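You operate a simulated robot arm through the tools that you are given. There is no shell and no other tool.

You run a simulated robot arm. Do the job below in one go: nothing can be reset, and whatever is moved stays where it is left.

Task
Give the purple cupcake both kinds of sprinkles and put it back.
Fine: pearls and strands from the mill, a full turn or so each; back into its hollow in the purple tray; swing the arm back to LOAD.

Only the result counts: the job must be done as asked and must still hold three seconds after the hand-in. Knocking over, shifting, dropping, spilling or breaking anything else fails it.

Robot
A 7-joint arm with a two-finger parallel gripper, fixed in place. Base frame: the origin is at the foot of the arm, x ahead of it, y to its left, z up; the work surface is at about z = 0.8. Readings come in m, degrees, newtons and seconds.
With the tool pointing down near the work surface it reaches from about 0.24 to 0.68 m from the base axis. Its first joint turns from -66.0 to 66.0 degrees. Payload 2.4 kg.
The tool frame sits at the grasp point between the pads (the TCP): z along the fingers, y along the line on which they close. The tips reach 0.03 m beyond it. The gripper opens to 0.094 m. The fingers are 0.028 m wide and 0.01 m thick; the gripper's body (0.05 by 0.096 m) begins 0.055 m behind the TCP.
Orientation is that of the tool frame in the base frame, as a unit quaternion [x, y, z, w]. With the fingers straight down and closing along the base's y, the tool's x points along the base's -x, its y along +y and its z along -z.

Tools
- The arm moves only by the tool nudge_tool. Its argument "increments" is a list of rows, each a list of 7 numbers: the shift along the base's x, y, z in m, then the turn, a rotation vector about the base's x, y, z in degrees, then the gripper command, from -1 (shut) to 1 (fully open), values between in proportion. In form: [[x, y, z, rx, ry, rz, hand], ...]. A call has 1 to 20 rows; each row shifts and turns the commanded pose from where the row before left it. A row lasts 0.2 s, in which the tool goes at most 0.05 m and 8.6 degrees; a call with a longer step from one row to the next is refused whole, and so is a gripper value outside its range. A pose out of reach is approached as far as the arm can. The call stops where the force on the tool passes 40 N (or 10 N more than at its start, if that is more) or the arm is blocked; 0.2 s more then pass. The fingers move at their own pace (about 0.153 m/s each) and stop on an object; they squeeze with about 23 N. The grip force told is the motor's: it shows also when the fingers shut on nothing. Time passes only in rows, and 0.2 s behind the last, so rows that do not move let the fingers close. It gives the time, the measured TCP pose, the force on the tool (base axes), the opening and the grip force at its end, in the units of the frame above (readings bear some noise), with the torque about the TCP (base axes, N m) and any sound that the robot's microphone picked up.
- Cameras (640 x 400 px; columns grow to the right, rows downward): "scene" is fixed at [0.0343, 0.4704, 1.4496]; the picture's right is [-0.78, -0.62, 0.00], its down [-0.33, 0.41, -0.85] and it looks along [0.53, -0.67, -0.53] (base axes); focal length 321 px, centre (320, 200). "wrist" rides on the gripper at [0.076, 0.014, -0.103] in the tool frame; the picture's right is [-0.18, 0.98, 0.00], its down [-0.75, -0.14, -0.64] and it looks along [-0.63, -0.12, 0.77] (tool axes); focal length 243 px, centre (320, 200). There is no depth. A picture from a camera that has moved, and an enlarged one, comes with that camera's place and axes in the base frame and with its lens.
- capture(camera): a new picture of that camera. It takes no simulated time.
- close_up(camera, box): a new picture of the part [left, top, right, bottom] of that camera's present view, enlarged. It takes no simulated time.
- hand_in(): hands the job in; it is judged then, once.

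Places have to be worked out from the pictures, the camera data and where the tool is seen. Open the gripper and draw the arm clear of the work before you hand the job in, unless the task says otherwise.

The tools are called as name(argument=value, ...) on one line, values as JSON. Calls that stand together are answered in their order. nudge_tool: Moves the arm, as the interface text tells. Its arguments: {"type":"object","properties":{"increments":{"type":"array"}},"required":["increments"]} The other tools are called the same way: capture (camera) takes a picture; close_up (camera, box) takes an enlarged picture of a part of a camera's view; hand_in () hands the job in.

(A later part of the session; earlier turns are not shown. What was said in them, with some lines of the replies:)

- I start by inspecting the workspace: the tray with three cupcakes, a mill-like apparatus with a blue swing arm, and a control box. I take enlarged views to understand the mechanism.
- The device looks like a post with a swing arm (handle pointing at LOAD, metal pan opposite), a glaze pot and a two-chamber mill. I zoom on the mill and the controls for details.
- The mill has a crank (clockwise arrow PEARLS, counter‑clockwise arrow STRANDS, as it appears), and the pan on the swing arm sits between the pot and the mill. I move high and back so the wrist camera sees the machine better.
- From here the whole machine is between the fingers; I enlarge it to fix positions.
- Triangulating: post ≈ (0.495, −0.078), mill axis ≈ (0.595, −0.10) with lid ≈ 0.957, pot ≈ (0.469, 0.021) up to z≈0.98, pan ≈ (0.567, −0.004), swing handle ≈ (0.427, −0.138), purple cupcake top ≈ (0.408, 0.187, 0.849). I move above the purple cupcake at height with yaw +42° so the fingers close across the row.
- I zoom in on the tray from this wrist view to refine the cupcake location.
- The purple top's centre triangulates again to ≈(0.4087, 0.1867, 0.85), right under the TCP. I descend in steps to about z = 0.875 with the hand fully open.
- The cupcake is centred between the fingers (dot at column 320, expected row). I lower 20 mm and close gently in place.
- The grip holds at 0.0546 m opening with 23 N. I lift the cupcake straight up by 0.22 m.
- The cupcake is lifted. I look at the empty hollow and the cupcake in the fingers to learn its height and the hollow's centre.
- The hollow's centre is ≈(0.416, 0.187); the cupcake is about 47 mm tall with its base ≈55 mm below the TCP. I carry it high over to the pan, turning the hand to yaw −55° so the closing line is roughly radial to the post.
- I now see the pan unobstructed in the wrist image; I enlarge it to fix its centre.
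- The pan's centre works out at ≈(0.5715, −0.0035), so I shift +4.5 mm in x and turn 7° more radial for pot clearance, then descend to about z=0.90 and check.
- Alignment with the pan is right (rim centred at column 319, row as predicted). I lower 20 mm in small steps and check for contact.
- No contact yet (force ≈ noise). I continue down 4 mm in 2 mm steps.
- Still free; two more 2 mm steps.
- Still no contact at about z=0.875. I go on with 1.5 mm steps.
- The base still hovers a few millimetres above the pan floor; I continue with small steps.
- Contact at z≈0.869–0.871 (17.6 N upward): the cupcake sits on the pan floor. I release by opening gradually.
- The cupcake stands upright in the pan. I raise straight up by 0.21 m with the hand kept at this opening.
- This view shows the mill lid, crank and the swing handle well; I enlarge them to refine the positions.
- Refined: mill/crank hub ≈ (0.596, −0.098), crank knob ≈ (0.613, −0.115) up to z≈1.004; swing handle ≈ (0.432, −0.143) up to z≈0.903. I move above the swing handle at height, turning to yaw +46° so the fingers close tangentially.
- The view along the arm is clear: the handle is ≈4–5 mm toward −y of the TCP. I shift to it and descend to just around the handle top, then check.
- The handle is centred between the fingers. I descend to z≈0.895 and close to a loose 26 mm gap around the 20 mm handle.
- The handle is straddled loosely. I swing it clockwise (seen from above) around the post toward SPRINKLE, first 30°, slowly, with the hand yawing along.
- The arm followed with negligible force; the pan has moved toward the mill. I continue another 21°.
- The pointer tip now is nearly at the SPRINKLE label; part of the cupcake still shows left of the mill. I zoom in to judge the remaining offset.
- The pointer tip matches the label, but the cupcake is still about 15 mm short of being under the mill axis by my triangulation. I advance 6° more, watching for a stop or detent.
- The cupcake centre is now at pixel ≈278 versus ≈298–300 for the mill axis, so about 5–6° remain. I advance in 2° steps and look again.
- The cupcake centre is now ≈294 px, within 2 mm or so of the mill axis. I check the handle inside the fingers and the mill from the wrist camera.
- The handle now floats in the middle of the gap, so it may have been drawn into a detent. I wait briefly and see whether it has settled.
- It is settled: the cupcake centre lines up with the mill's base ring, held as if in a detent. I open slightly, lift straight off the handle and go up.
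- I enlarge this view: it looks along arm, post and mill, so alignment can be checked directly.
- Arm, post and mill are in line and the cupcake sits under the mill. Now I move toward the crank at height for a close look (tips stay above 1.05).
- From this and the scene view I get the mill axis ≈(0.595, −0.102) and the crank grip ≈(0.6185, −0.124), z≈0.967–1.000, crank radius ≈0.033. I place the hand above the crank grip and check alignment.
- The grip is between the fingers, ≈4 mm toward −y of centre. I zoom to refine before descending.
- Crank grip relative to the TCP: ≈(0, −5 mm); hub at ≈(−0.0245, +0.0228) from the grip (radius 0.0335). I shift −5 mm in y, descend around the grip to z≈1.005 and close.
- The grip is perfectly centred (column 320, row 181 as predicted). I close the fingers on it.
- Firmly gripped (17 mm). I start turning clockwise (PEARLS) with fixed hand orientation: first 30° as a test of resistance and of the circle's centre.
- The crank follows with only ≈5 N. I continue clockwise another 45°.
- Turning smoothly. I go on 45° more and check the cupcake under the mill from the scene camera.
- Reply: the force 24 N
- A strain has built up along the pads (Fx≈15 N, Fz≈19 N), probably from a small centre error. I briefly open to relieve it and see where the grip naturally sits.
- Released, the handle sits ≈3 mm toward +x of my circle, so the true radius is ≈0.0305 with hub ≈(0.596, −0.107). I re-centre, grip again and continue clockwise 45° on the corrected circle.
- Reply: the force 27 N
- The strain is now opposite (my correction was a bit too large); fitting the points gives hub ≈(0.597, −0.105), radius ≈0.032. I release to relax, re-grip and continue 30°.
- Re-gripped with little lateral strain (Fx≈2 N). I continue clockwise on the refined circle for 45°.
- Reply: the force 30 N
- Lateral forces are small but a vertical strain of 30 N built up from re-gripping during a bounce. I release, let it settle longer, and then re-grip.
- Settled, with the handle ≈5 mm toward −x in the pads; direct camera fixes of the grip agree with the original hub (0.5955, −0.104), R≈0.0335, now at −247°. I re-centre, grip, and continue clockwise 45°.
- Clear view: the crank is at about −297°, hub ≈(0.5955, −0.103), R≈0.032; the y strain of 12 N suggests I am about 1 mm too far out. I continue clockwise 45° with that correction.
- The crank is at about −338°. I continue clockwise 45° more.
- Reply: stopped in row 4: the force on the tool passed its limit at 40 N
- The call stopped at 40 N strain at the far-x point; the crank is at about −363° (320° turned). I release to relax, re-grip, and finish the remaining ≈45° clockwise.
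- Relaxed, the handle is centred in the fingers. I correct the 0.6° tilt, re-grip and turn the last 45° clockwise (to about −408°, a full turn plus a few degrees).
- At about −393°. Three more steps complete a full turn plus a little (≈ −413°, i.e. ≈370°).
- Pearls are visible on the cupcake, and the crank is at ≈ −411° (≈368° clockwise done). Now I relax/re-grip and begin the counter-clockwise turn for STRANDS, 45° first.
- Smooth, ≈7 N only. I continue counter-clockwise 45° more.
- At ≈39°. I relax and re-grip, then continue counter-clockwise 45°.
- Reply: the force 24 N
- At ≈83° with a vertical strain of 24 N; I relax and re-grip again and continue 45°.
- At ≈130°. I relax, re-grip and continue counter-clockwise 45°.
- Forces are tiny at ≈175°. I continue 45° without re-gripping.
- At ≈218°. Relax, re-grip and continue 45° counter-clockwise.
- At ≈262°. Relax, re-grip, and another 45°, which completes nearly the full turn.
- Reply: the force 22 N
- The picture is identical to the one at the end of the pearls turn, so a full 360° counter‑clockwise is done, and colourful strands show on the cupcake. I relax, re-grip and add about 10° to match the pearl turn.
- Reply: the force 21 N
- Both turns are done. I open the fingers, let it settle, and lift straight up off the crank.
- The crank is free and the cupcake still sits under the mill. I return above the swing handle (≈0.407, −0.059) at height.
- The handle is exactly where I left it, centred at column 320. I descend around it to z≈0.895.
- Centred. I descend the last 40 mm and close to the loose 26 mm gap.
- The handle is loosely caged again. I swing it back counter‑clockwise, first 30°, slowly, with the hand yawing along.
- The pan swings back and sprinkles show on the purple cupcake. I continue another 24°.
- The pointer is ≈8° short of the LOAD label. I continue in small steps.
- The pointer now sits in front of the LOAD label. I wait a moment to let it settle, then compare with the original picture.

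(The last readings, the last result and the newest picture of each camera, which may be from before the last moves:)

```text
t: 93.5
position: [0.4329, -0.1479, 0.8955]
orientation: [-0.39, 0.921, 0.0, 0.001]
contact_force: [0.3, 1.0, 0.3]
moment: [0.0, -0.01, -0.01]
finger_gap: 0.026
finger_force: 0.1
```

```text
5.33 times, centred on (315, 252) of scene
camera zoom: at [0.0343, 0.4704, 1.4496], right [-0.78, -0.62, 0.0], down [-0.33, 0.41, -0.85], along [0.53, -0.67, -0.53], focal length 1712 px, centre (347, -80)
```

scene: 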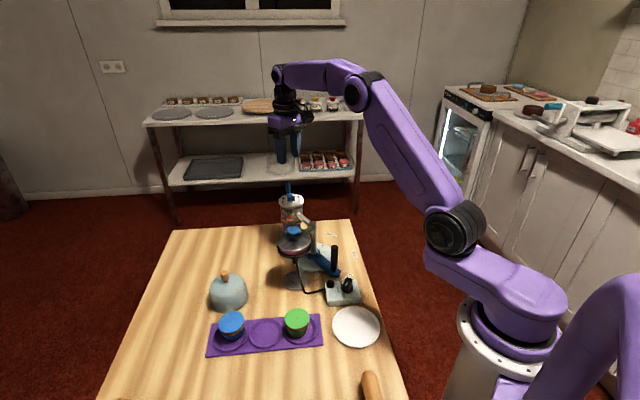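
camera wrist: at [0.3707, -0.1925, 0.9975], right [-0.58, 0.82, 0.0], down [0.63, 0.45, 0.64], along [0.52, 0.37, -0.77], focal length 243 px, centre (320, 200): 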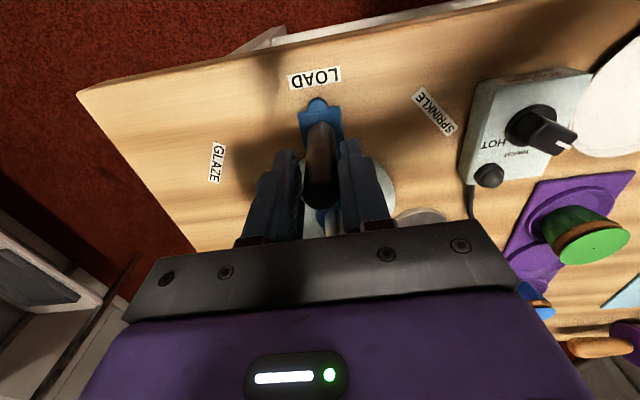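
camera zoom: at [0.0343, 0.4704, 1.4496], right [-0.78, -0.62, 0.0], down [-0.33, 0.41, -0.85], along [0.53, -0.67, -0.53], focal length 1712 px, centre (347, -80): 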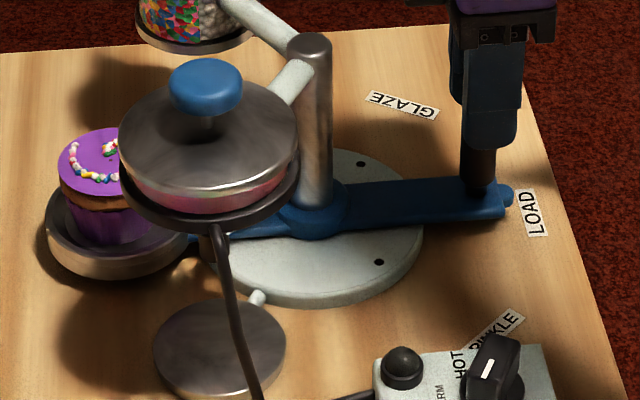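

It is back at LOAD (picture identical to the start), and the cupcake carries pearls and strands. I open, lift off the handle and rise.

nudge_tool(increments=[[0, 0, 0, 0, 0, 0, -0.2], [0, 0, 0, 0, 0, 0, 0.1], [0, 0, 0.015, 0, 0, 0, 0.1], [0, 0, 0.025, 0, 0, 0, 0.1], [0, 0, 0.035, 0, 0, 0, 0.1], [0, 0, 0.035, 0, 0, 0, 0.1], [0, 0, 0.035, 0, 0, 0, 0.1], [0, 0, 0.035, 0, 0, 0, 0.1], [0, 0, 0.01, 0, 0, 0, 0.1]])

close_up(camera="scene", box=[255, 215, 375, 290])

```text
t: 95.5
position: [0.4344, -0.148, 1.0867]
orientation: [-0.392, 0.92, -0.001, -0.002]
contact_force: [0.7, -0.4, -0.8]
moment: [0.0, -0.03, -0.02]
finger_gap: 0.052
finger_force: 0.0
```

```text
5.33 times, centred on (315, 252) of scene
camera zoom: at [0.0343, 0.4704, 1.4496], right [-0.78, -0.62, 0.0], down [-0.33, 0.41, -0.85], along [0.53, -0.67, -0.53], focal length 1712 px, centre (347, -80)
```

zoom: 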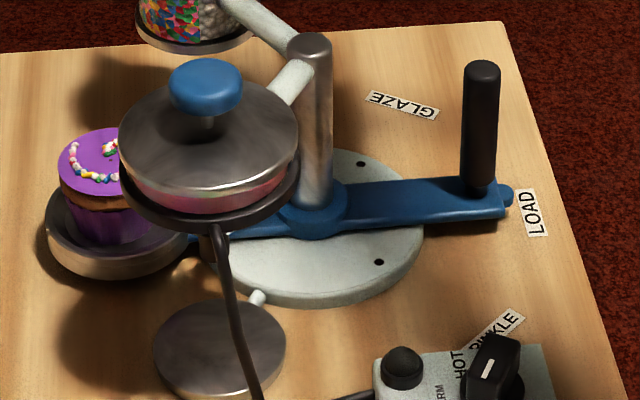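

The swing arm rests at LOAD. I move back above the pan with yaw −48°, opening to 0.082 m.

nudge_tool(increments=[[0.0115, 0.0121, 0, 0, 0, -7.83, 0.75], [0.0115, 0.0121, 0, 0, 0, -7.83, 0.75], [0.0115, 0.0121, 0, 0, 0, -7.83, 0.75], [0.0115, 0.0121, 0, 0, 0, -7.83, 0.75], [0.0115, 0.0121, 0, 0, 0, -7.83, 0.75], [0.0115, 0.0121, 0, 0, 0, -7.83, 0.75], [0.0115, 0.0121, 0, 0, 0, -7.83, 0.75], [0.0115, 0.0121, 0, 0, 0, -7.83, 0.75], [0.0115, 0.0121, 0, 0, 0, -7.83, 0.75], [0.0115, 0.0121, 0, 0, 0, -7.83, 0.75], [0.0115, 0.0121, 0, 0, 0, -7.83, 0.75], [0.0115, 0.0121, 0, 0, 0, -7.83, 0.75], [0, 0, 0, 0, 0, 0, 0.75]])

capture(camera="wrist")

close_up(camera="wrist", box=[260, 20, 380, 130])

```text
t: 98.3
position: [0.5732, -0.002, 1.0866]
orientation: [0.406, 0.914, 0.0, -0.001]
contact_force: [0.2, 0.4, 0.4]
moment: [-0.01, 0.0, 0.01]
finger_gap: 0.0821
finger_force: 0.0
```

```text
taken
camera wrist: at [0.5335, 0.0635, 1.1879], right [0.85, 0.52, 0.0], down [0.4, -0.66, 0.64], along [0.33, -0.55, -0.77], focal length 243 px, centre (320, 200)
```

wrist: 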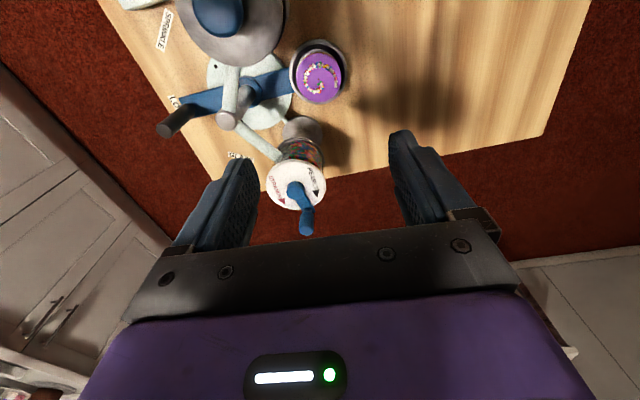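

```text
3.64 times, centred on (320, 75) of wrist
camera zoom: at [0.5335, 0.0635, 1.1879], right [0.85, 0.52, 0.0], down [0.4, -0.66, 0.64], along [0.33, -0.55, -0.77], focal length 882 px, centre (320, 654)
```

zoom: 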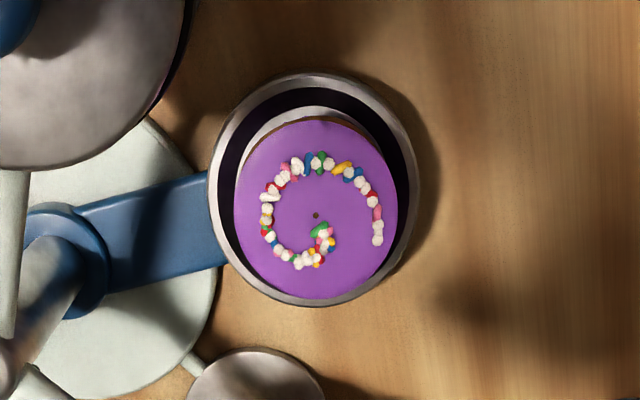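

The cupcake carries a neat spiral of pearls and strands, and sits centred in the pan ≈1 mm from my TCP line. I descend to about z=0.90 and check.

nudge_tool(increments=[[-0.001, -0.0005, -0.02, 0, 0, 0, 0.75], [0, 0, -0.025, 0, 0, 0, 0.75], [0, 0, -0.025, 0, 0, 0, 0.75], [0, 0, -0.025, 0, 0, 0, 0.75], [0, 0, -0.025, 0, 0, 0, 0.75], [0, 0, -0.025, 0, 0, 0, 0.75], [0, 0, -0.02, 0, 0, 0, 0.75], [0, 0, -0.02, 0, 0, 0, 0.75], [0, 0, 0, 0, 0, 0, 0.75]])

capture(camera="wrist")

close_up(camera="scene", box=[230, 190, 350, 290])

```text
t: 100.3
position: [0.571, -0.0024, 0.9009]
orientation: [0.406, 0.914, 0.0, -0.001]
contact_force: [-0.2, -0.4, -0.3]
moment: [-0.03, 0.03, 0.0]
finger_gap: 0.0824
finger_force: 0.0
```

```text
taken
camera wrist: at [0.5307, 0.0631, 1.0018], right [0.85, 0.52, 0.0], down [0.4, -0.65, 0.64], along [0.33, -0.55, -0.77], focal length 243 px, centre (320, 200)
```

wrist: 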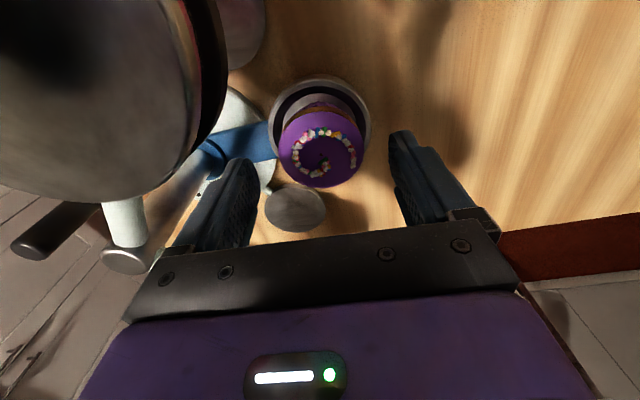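

```text
4.00 times, centred on (290, 240) of scene
camera zoom: at [0.0343, 0.4704, 1.4496], right [-0.78, -0.62, 0.0], down [-0.33, 0.41, -0.85], along [0.53, -0.67, -0.53], focal length 1284 px, centre (440, 40)
```

zoom: 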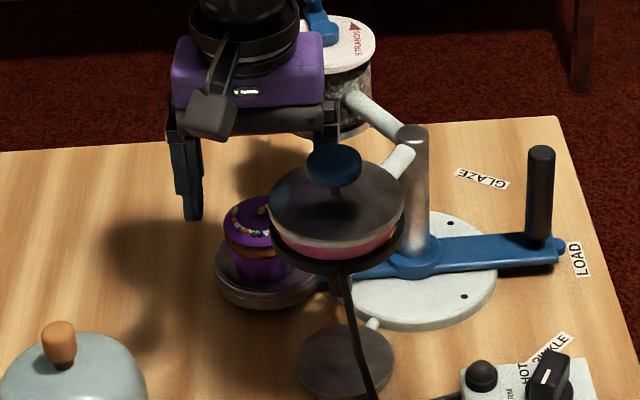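

Well centred. I lower 31 mm to the same height as at release and close gently.

nudge_tool(increments=[[0, 0, -0.012, 0, 0, 0, 0.75], [0, 0, -0.01, 0, 0, 0, 0.75], [0, 0, -0.009, 0, 0, 0, 0.75], [0, 0, 0, 0, 0, 0, 0.5], [0, 0, 0, 0, 0, 0, 0.3], [0, 0, 0, 0, 0, 0, 0.0], [0, 0, 0, 0, 0, 0, -0.5], [0, 0, 0, 0, 0, 0, -1], [0, 0, 0, 0, 0, 0, -1]])

capture(camera="wrist")

```text
t: 102.3
position: [0.5697, -0.0038, 0.8692]
orientation: [0.406, 0.914, 0.001, -0.001]
contact_force: [-0.2, 0.5, 0.2]
moment: [0.04, -0.03, 0.01]
finger_gap: 0.0543
finger_force: 22.9
```

```text
taken
camera wrist: at [0.5305, 0.0631, 0.9714], right [0.85, 0.52, 0.0], down [0.4, -0.65, 0.64], along [0.33, -0.55, -0.77], focal length 243 px, centre (320, 200)
```

wrist: 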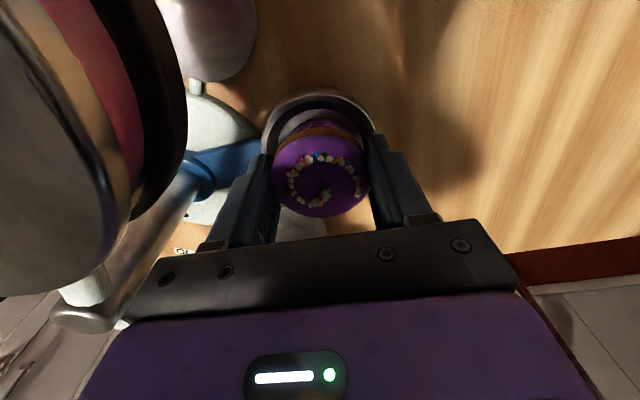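

Gripped (0.0543 m, 23 N). I lift straight up by 0.21 m, smoothly.

nudge_tool(increments=[[0, 0, 0.005, 0, 0, 0, -1], [0, 0, 0.01, 0, 0, 0, -1], [0, 0, 0.02, 0, 0, 0, -1], [0, 0, 0.025, 0, 0, 0, -1], [0, 0, 0.03, 0, 0, 0, -1], [0, 0, 0.03, 0, 0, 0, -1], [0, 0, 0.03, 0, 0, 0, -1], [0, 0, 0.03, 0, 0, 0, -1], [0, 0, 0.02, 0, 0, 0, -1], [0, 0, 0.01, 0, 0, 0, -1], [0, 0, 0, 0, 0, 0, -1]])

capture(camera="wrist")

close_up(camera="scene", box=[255, 215, 375, 290])

```text
t: 104.7
position: [0.5711, -0.0032, 1.0814]
orientation: [0.407, 0.914, -0.001, -0.002]
contact_force: [-0.5, 1.4, -0.7]
moment: [0.01, 0.02, 0.0]
finger_gap: 0.0543
finger_force: 23.3
```

```text
taken
camera wrist: at [0.5314, 0.0629, 1.1821], right [0.85, 0.52, 0.0], down [0.4, -0.65, 0.64], along [0.33, -0.55, -0.77], focal length 243 px, centre (320, 200)
```

wrist: 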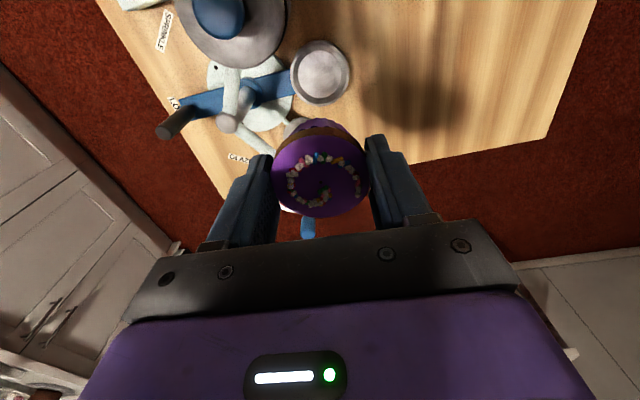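

```text
5.33 times, centred on (315, 252) of scene
camera zoom: at [0.0343, 0.4704, 1.4496], right [-0.78, -0.62, 0.0], down [-0.33, 0.41, -0.85], along [0.53, -0.67, -0.53], focal length 1712 px, centre (347, -80)
```

zoom: 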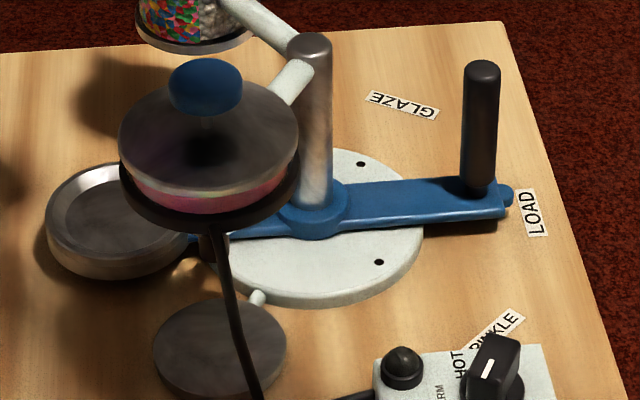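

The pan and LOAD position are unchanged. I carry the cupcake back above the purple tray's middle hollow (≈0.414, 0.186), turning back to yaw +42°.

nudge_tool(increments=[[-0.0131, 0.0158, 0, 0, 0, 7.5, -1], [-0.0131, 0.0158, 0, 0, 0, 7.5, -1], [-0.0131, 0.0158, 0, 0, 0, 7.5, -1], [-0.0131, 0.0158, 0, 0, 0, 7.5, -1], [-0.0131, 0.0158, 0, 0, 0, 7.5, -1], [-0.0131, 0.0158, 0, 0, 0, 7.5, -1], [-0.0131, 0.0158, 0, 0, 0, 7.5, -1], [-0.0131, 0.0158, 0, 0, 0, 7.5, -1], [-0.0131, 0.0158, 0, 0, 0, 7.5, -1], [-0.0131, 0.0158, 0, 0, 0, 7.5, -1], [-0.0131, 0.0158, 0, 0, 0, 7.5, -1], [-0.0131, 0.0158, 0, 0, 0, 7.5, -1], [0, 0, 0, 0, 0, 0, -1]])

capture(camera="wrist")

close_up(camera="wrist", box=[250, 0, 390, 150])

capture(camera="scene")

```text
t: 107.5
position: [0.4137, 0.1875, 1.08]
orientation: [-0.36, 0.933, -0.002, -0.001]
contact_force: [0.0, -0.4, -0.1]
moment: [0.0, 0.0, 0.02]
finger_gap: 0.0539
finger_force: 22.7
```

```text
taken
camera wrist: at [0.3474, 0.1466, 1.1818], right [-0.52, 0.85, 0.0], down [0.65, 0.4, 0.64], along [0.55, 0.33, -0.77], focal length 243 px, centre (320, 200)
```

wrist: 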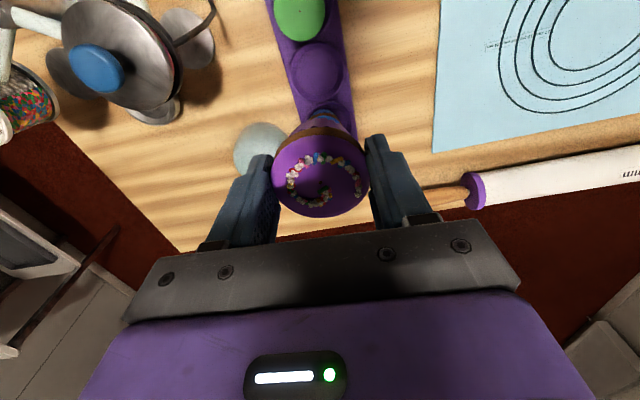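

```text
2.67 times, centred on (320, 75) of wrist
camera zoom: at [0.3474, 0.1466, 1.1818], right [-0.52, 0.85, 0.0], down [0.65, 0.4, 0.64], along [0.55, 0.33, -0.77], focal length 647 px, centre (320, 533)
```

zoom: 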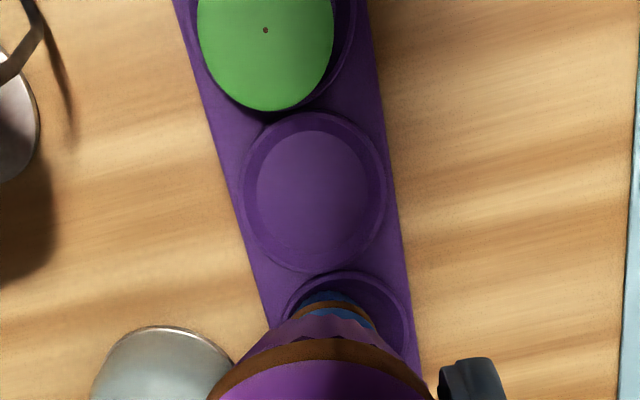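

```text
taken
```

scene: 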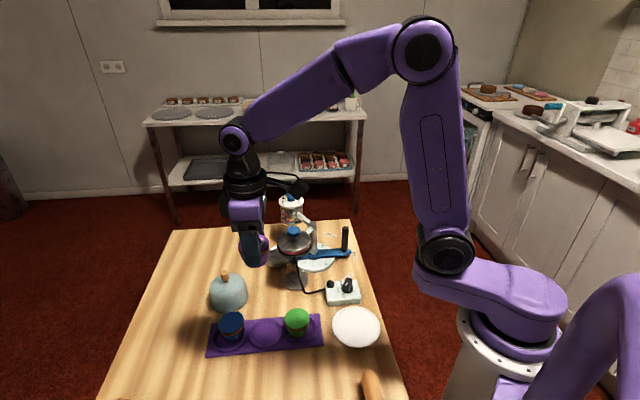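

The hollow's centre is ≈(0.4165, 0.186), ≈3 mm from my TCP. I shift and descend to z≈0.876, keeping a firm grip.

nudge_tool(increments=[[0.0025, -0.001, -0.015, 0, 0, 0, -1], [0, 0, -0.025, 0, 0, 0, -1], [0, 0, -0.03, 0, 0, 0, -1], [0, 0, -0.03, 0, 0, 0, -1], [0, 0, -0.03, 0, 0, 0, -1], [0, 0, -0.025, 0, 0, 0, -1], [0, 0, -0.02, 0, 0, 0, -1], [0, 0, -0.015, 0, 0, 0, -1], [0, 0, -0.01, 0, 0, 0, -1], [0, 0, 0, 0, 0, 0, -1]])

capture(camera="wrist")

close_up(camera="scene", box=[200, 250, 340, 370])

```text
t: 109.7
position: [0.4161, 0.1861, 0.8808]
orientation: [-0.359, 0.933, -0.001, 0.0]
contact_force: [-0.1, -0.4, -0.9]
moment: [0.01, -0.03, -0.02]
finger_gap: 0.0542
finger_force: 23.0
```

```text
taken
camera wrist: at [0.3504, 0.145, 0.981], right [-0.52, 0.85, 0.0], down [0.65, 0.4, 0.64], along [0.55, 0.33, -0.77], focal length 243 px, centre (320, 200)
```

wrist: 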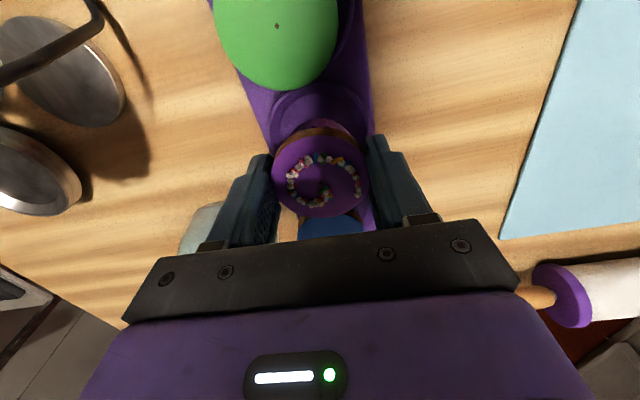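

```text
3.33 times, centred on (270, 310) of scene
camera zoom: at [0.0343, 0.4704, 1.4496], right [-0.78, -0.62, 0.0], down [-0.33, 0.41, -0.85], along [0.53, -0.67, -0.53], focal length 1070 px, centre (487, -167)
```

zoom: 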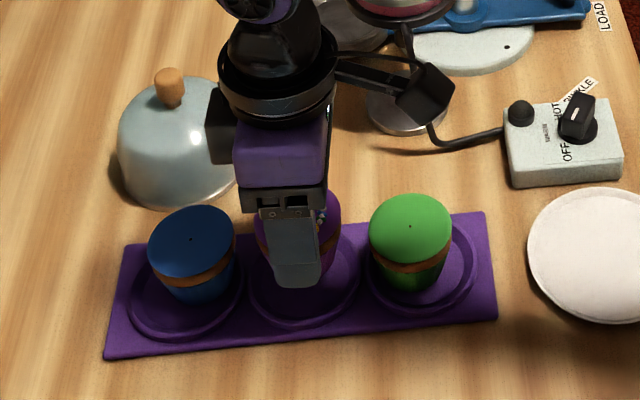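

Everything is clear. I lower further in small steps toward the expected contact at ≈0.857.

nudge_tool(increments=[[0, 0, -0.007, 0, 0, 0, -1], [0, 0, -0.006, 0, 0, 0, -1], [0, 0, -0.004, 0, 0, 0, -1], [0, 0, 0, 0, 0, 0, -1]])

```text
t: 110.7
position: [0.4152, 0.186, 0.8641]
orientation: [-0.358, 0.934, 0.0, -0.001]
contact_force: [-0.3, 0.6, -0.7]
moment: [0.01, -0.03, -0.01]
finger_gap: 0.0543
finger_force: 23.0
```

No contact at 0.864. I continue with 2 mm and 1.5 mm steps.

nudge_tool(increments=[[0, 0, -0.002, 0, 0, 0, -1], [0, 0, -0.002, 0, 0, 0, -1]])

```text
t: 111.3
position: [0.416, 0.1861, 0.8585]
orientation: [-0.359, 0.933, 0.0, 0.0]
contact_force: [-0.3, -0.2, -0.1]
moment: [-0.03, -0.02, -0.01]
finger_gap: 0.0542
finger_force: 23.5
```

Still free at ≈0.859; another 1.5 mm twice.

nudge_tool(increments=[[0, 0, -0.0015, 0, 0, 0, -1], [0, 0, -0.0015, 0, 0, 0, -1]])

close_up(camera="scene", box=[230, 290, 310, 360])

```text
t: 111.9
position: [0.4158, 0.1852, 0.8565]
orientation: [-0.358, 0.934, -0.002, 0.0]
contact_force: [0.0, 1.3, -1.7]
moment: [0.01, 0.03, 0.04]
finger_gap: 0.0544
finger_force: 23.1
```

```text
5.71 times, centred on (270, 325) of scene
camera zoom: at [0.0343, 0.4704, 1.4496], right [-0.78, -0.62, 0.0], down [-0.33, 0.41, -0.85], along [0.53, -0.67, -0.53], focal length 1834 px, centre (606, -514)
```

zoom: 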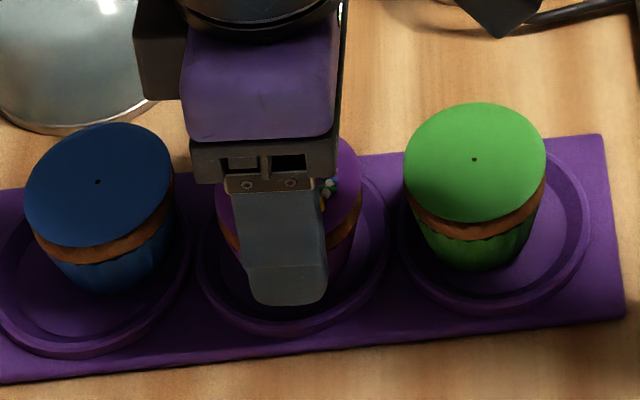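

Still no contact force; I continue with 1 mm steps.

nudge_tool(increments=[[0, 0, -0.001, 0, 0, 0, -1], [0, 0, -0.001, 0, 0, 0, -1]])

```text
t: 112.5
position: [0.4156, 0.1856, 0.8549]
orientation: [-0.358, 0.934, -0.001, -0.001]
contact_force: [-2.6, -1.1, 7.7]
moment: [0.06, 0.06, 0.0]
finger_gap: 0.0542
finger_force: 23.0
```

Contact (7.7 N) at ≈0.855: the cupcake stands on the hollow floor. I release gradually.

nudge_tool(increments=[[0, 0, 0.0003, 0, 0, 0, 0.2], [0, 0, 0, 0, 0, 0, 0.3], [0, 0, 0, 0, 0, 0, 0.5], [0, 0, 0, 0, 0, 0, 0.75], [0, 0, 0, 0, 0, 0, 1], [0, 0, 0, 0, 0, 0, 1]])

capture(camera="wrist")

close_up(camera="scene", box=[230, 290, 310, 360])

```text
t: 113.9
position: [0.4159, 0.1841, 0.8544]
orientation: [-0.358, 0.934, -0.001, -0.001]
contact_force: [0.5, 0.9, 0.7]
moment: [0.0, -0.01, 0.02]
finger_gap: 0.0939
finger_force: 0.0
```

```text
taken
camera wrist: at [0.3499, 0.1453, 0.956], right [-0.52, 0.85, 0.0], down [0.65, 0.4, 0.64], along [0.55, 0.33, -0.77], focal length 243 px, centre (320, 200)
```

wrist: 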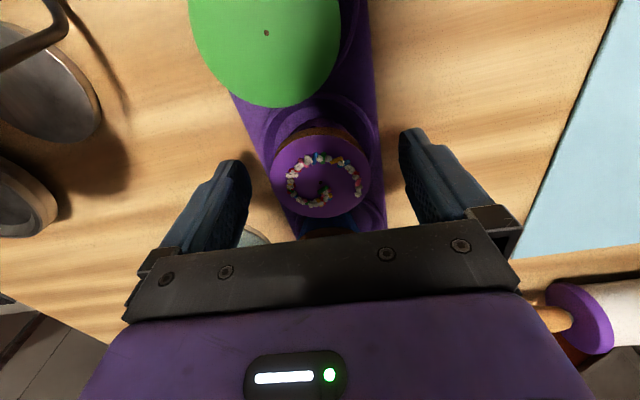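

```text
5.71 times, centred on (270, 325) of scene
camera zoom: at [0.0343, 0.4704, 1.4496], right [-0.78, -0.62, 0.0], down [-0.33, 0.41, -0.85], along [0.53, -0.67, -0.53], focal length 1834 px, centre (606, -514)
```

zoom: 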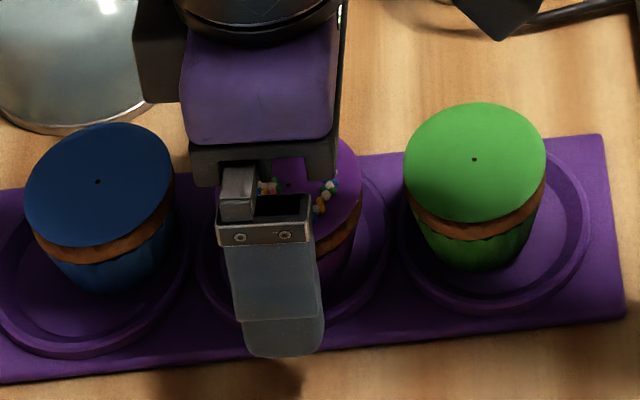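

Released and upright. I lift straight up 0.23 m, clear of the tray.

nudge_tool(increments=[[0, 0, 0.01, 0, 0, 0, 1], [0, 0, 0.02, 0, 0, 0, 1], [0, 0, 0.03, 0, 0, 0, 1], [0, 0, 0.035, 0, 0, 0, 1], [0, 0, 0.035, 0, 0, 0, 1], [0, 0, 0.035, 0, 0, 0, 1], [0, 0, 0.035, 0, 0, 0, 1], [0, 0, 0.03, 0, 0, 0, 1], [0, 0, 0, 0, 0, 0, 1]])

capture(camera="scene")

close_up(camera="scene", box=[200, 295, 330, 365])

close_up(camera="wrist", box=[240, 0, 400, 160])

close_up(camera="scene", box=[250, 170, 370, 310])

```text
t: 115.9
position: [0.4148, 0.1853, 1.0842]
orientation: [-0.36, 0.933, 0.0, -0.001]
contact_force: [0.4, 0.6, 0.4]
moment: [0.03, 0.02, -0.02]
finger_gap: 0.094
finger_force: 0.0
```

```text
taken
```

scene: 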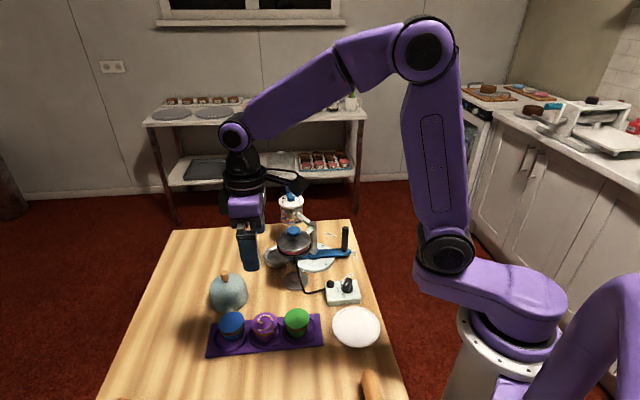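

```text
4.92 times, centred on (265, 330) of scene
camera zoom: at [0.0343, 0.4704, 1.4496], right [-0.78, -0.62, 0.0], down [-0.33, 0.41, -0.85], along [0.53, -0.67, -0.53], focal length 1580 px, centre (591, -440)
```

zoom: 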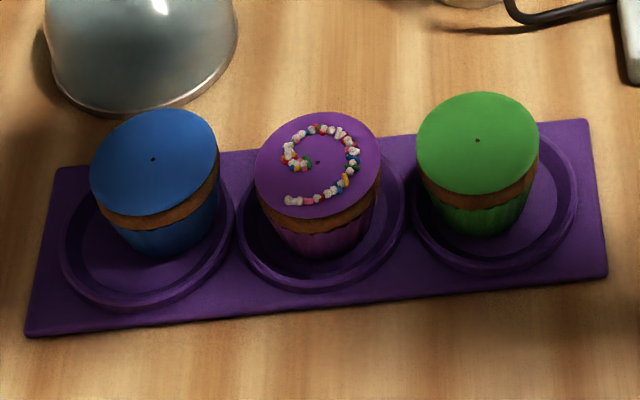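

```text
2.50 times, centred on (320, 80) of wrist
camera zoom: at [0.3495, 0.1447, 1.1862], right [-0.52, 0.85, 0.0], down [0.65, 0.4, 0.64], along [0.55, 0.33, -0.77], focal length 606 px, centre (320, 500)
```

zoom: 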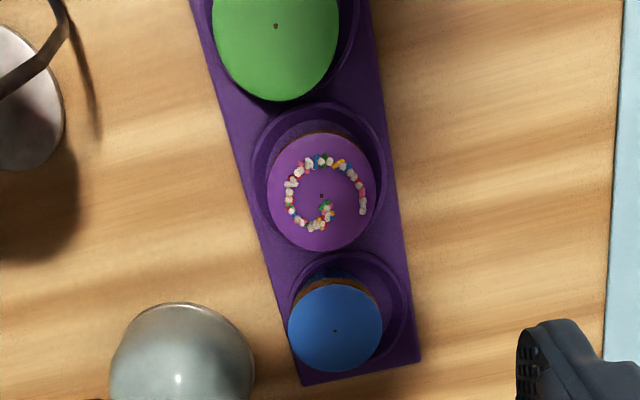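

```text
2.86 times, centred on (310, 240) of scene
camera zoom: at [0.0343, 0.4704, 1.4496], right [-0.78, -0.62, 0.0], down [-0.33, 0.41, -0.85], along [0.53, -0.67, -0.53], focal length 917 px, centre (349, 86)
```

zoom: 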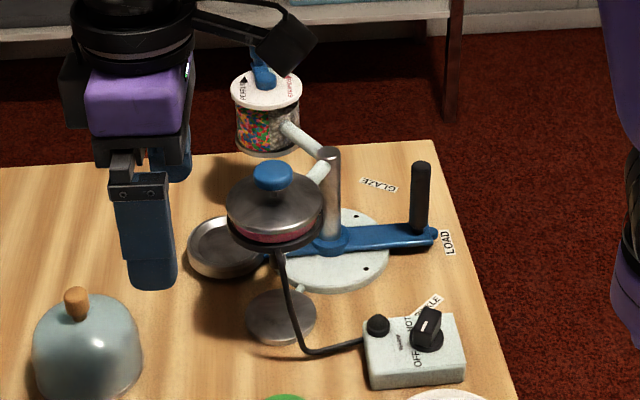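

The purple cupcake stands in its hollow with both sprinkles, the neighbours are untouched and the swing arm is at LOAD. I draw the arm back up to its initial pose, clear of the work.

nudge_tool(increments=[[0, 0, 0.03, 0, 0, 0, 1], [0, 0, 0.03, 0, 0, 0, 1], [0, -0.015, 0.028, 0, 0, -7, 1], [0, -0.016, 0, 0, 0, -7, 1], [0, -0.016, 0, 0, 0, -7, 1], [0, -0.016, 0, 0, 0, -7, 1], [0, -0.016, 0, 0, 0, -7, 1], [0, -0.014, 0, 0, 0, -7, 1], [0, 0, 0, 0, 0, 0, 1], [0, 0, 0, 0, 0, 0, 1]])

capture(camera="scene")

capture(camera="wrist")

close_up(camera="scene", box=[255, 215, 375, 290])

```text
t: 118.1
position: [0.4151, 0.0931, 1.1741]
orientation: [0.0, 1.0, 0.0, -0.001]
contact_force: [0.4, -0.2, 0.2]
moment: [-0.02, -0.01, 0.04]
finger_gap: 0.094
finger_force: 0.1
```

```text
taken
```

scene: 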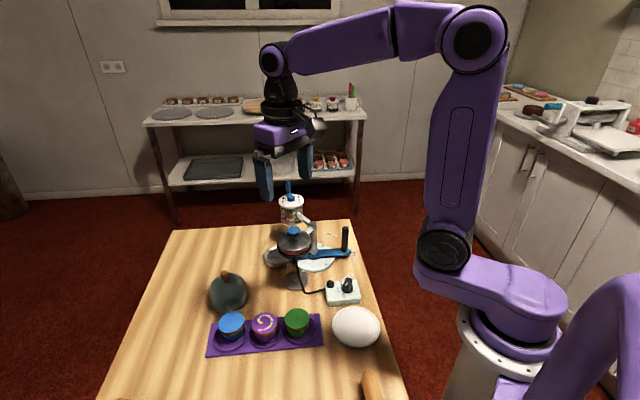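

```text
taken
camera wrist: at [0.3397, 0.1068, 1.2753], right [0.18, 0.98, 0.0], down [0.75, -0.14, 0.64], along [0.63, -0.12, -0.77], focal length 243 px, centre (320, 200)
```

wrist: 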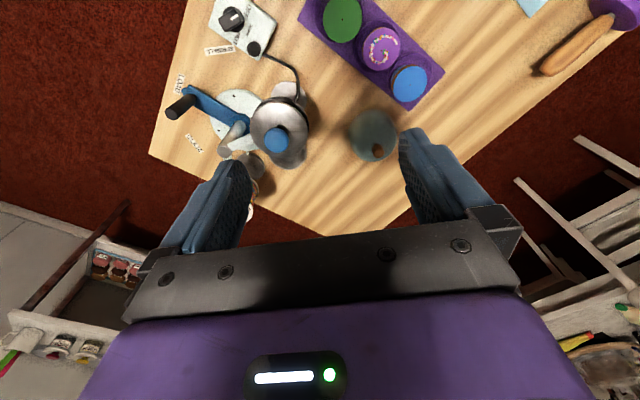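

```text
5.33 times, centred on (315, 252) of scene
camera zoom: at [0.0343, 0.4704, 1.4496], right [-0.78, -0.62, 0.0], down [-0.33, 0.41, -0.85], along [0.53, -0.67, -0.53], focal length 1712 px, centre (347, -80)
```

zoom: 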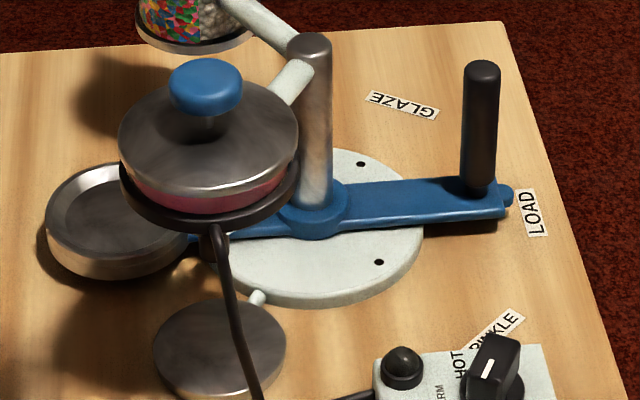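

The final pictures show the sprinkled purple cupcake in its hollow, the swing arm at LOAD, everything else undisturbed, and the gripper open and clear. I hand the job in.

hand_in()

```text
The job is handed in.
```

The purple cupcake has both kinds of sprinkles and is back in its hollow in the purple tray. The swing arm is back at LOAD. The job is handed in; I have not seen how it was judged.

- **Sprinkles:** I turned the mill crank about 368° clockwise for pearls, then about 370° counter-clockwise for strands. The close-ups show a full spiral of both on the cupcake.
- **Re-gripping the crank:** I let go of the crank grip and took it again several times during the turns, because strain built up in the hand. One move stopped itself at the 40 N limit, about 320° into the pearl turn. I re-gripped and finished that turn.
- **SPRINKLE position:** I went several degrees past where the pointer met the label, until the cupcake was centred under the mill. The swing arm seemed to settle into a notch there.
- **Everything else:** In the final pictures the other cupcakes, cloche, pot, control box and plate look as they did at the start. The crank ended within a few degrees of where it began. The gripper is open and back at its starting pose.
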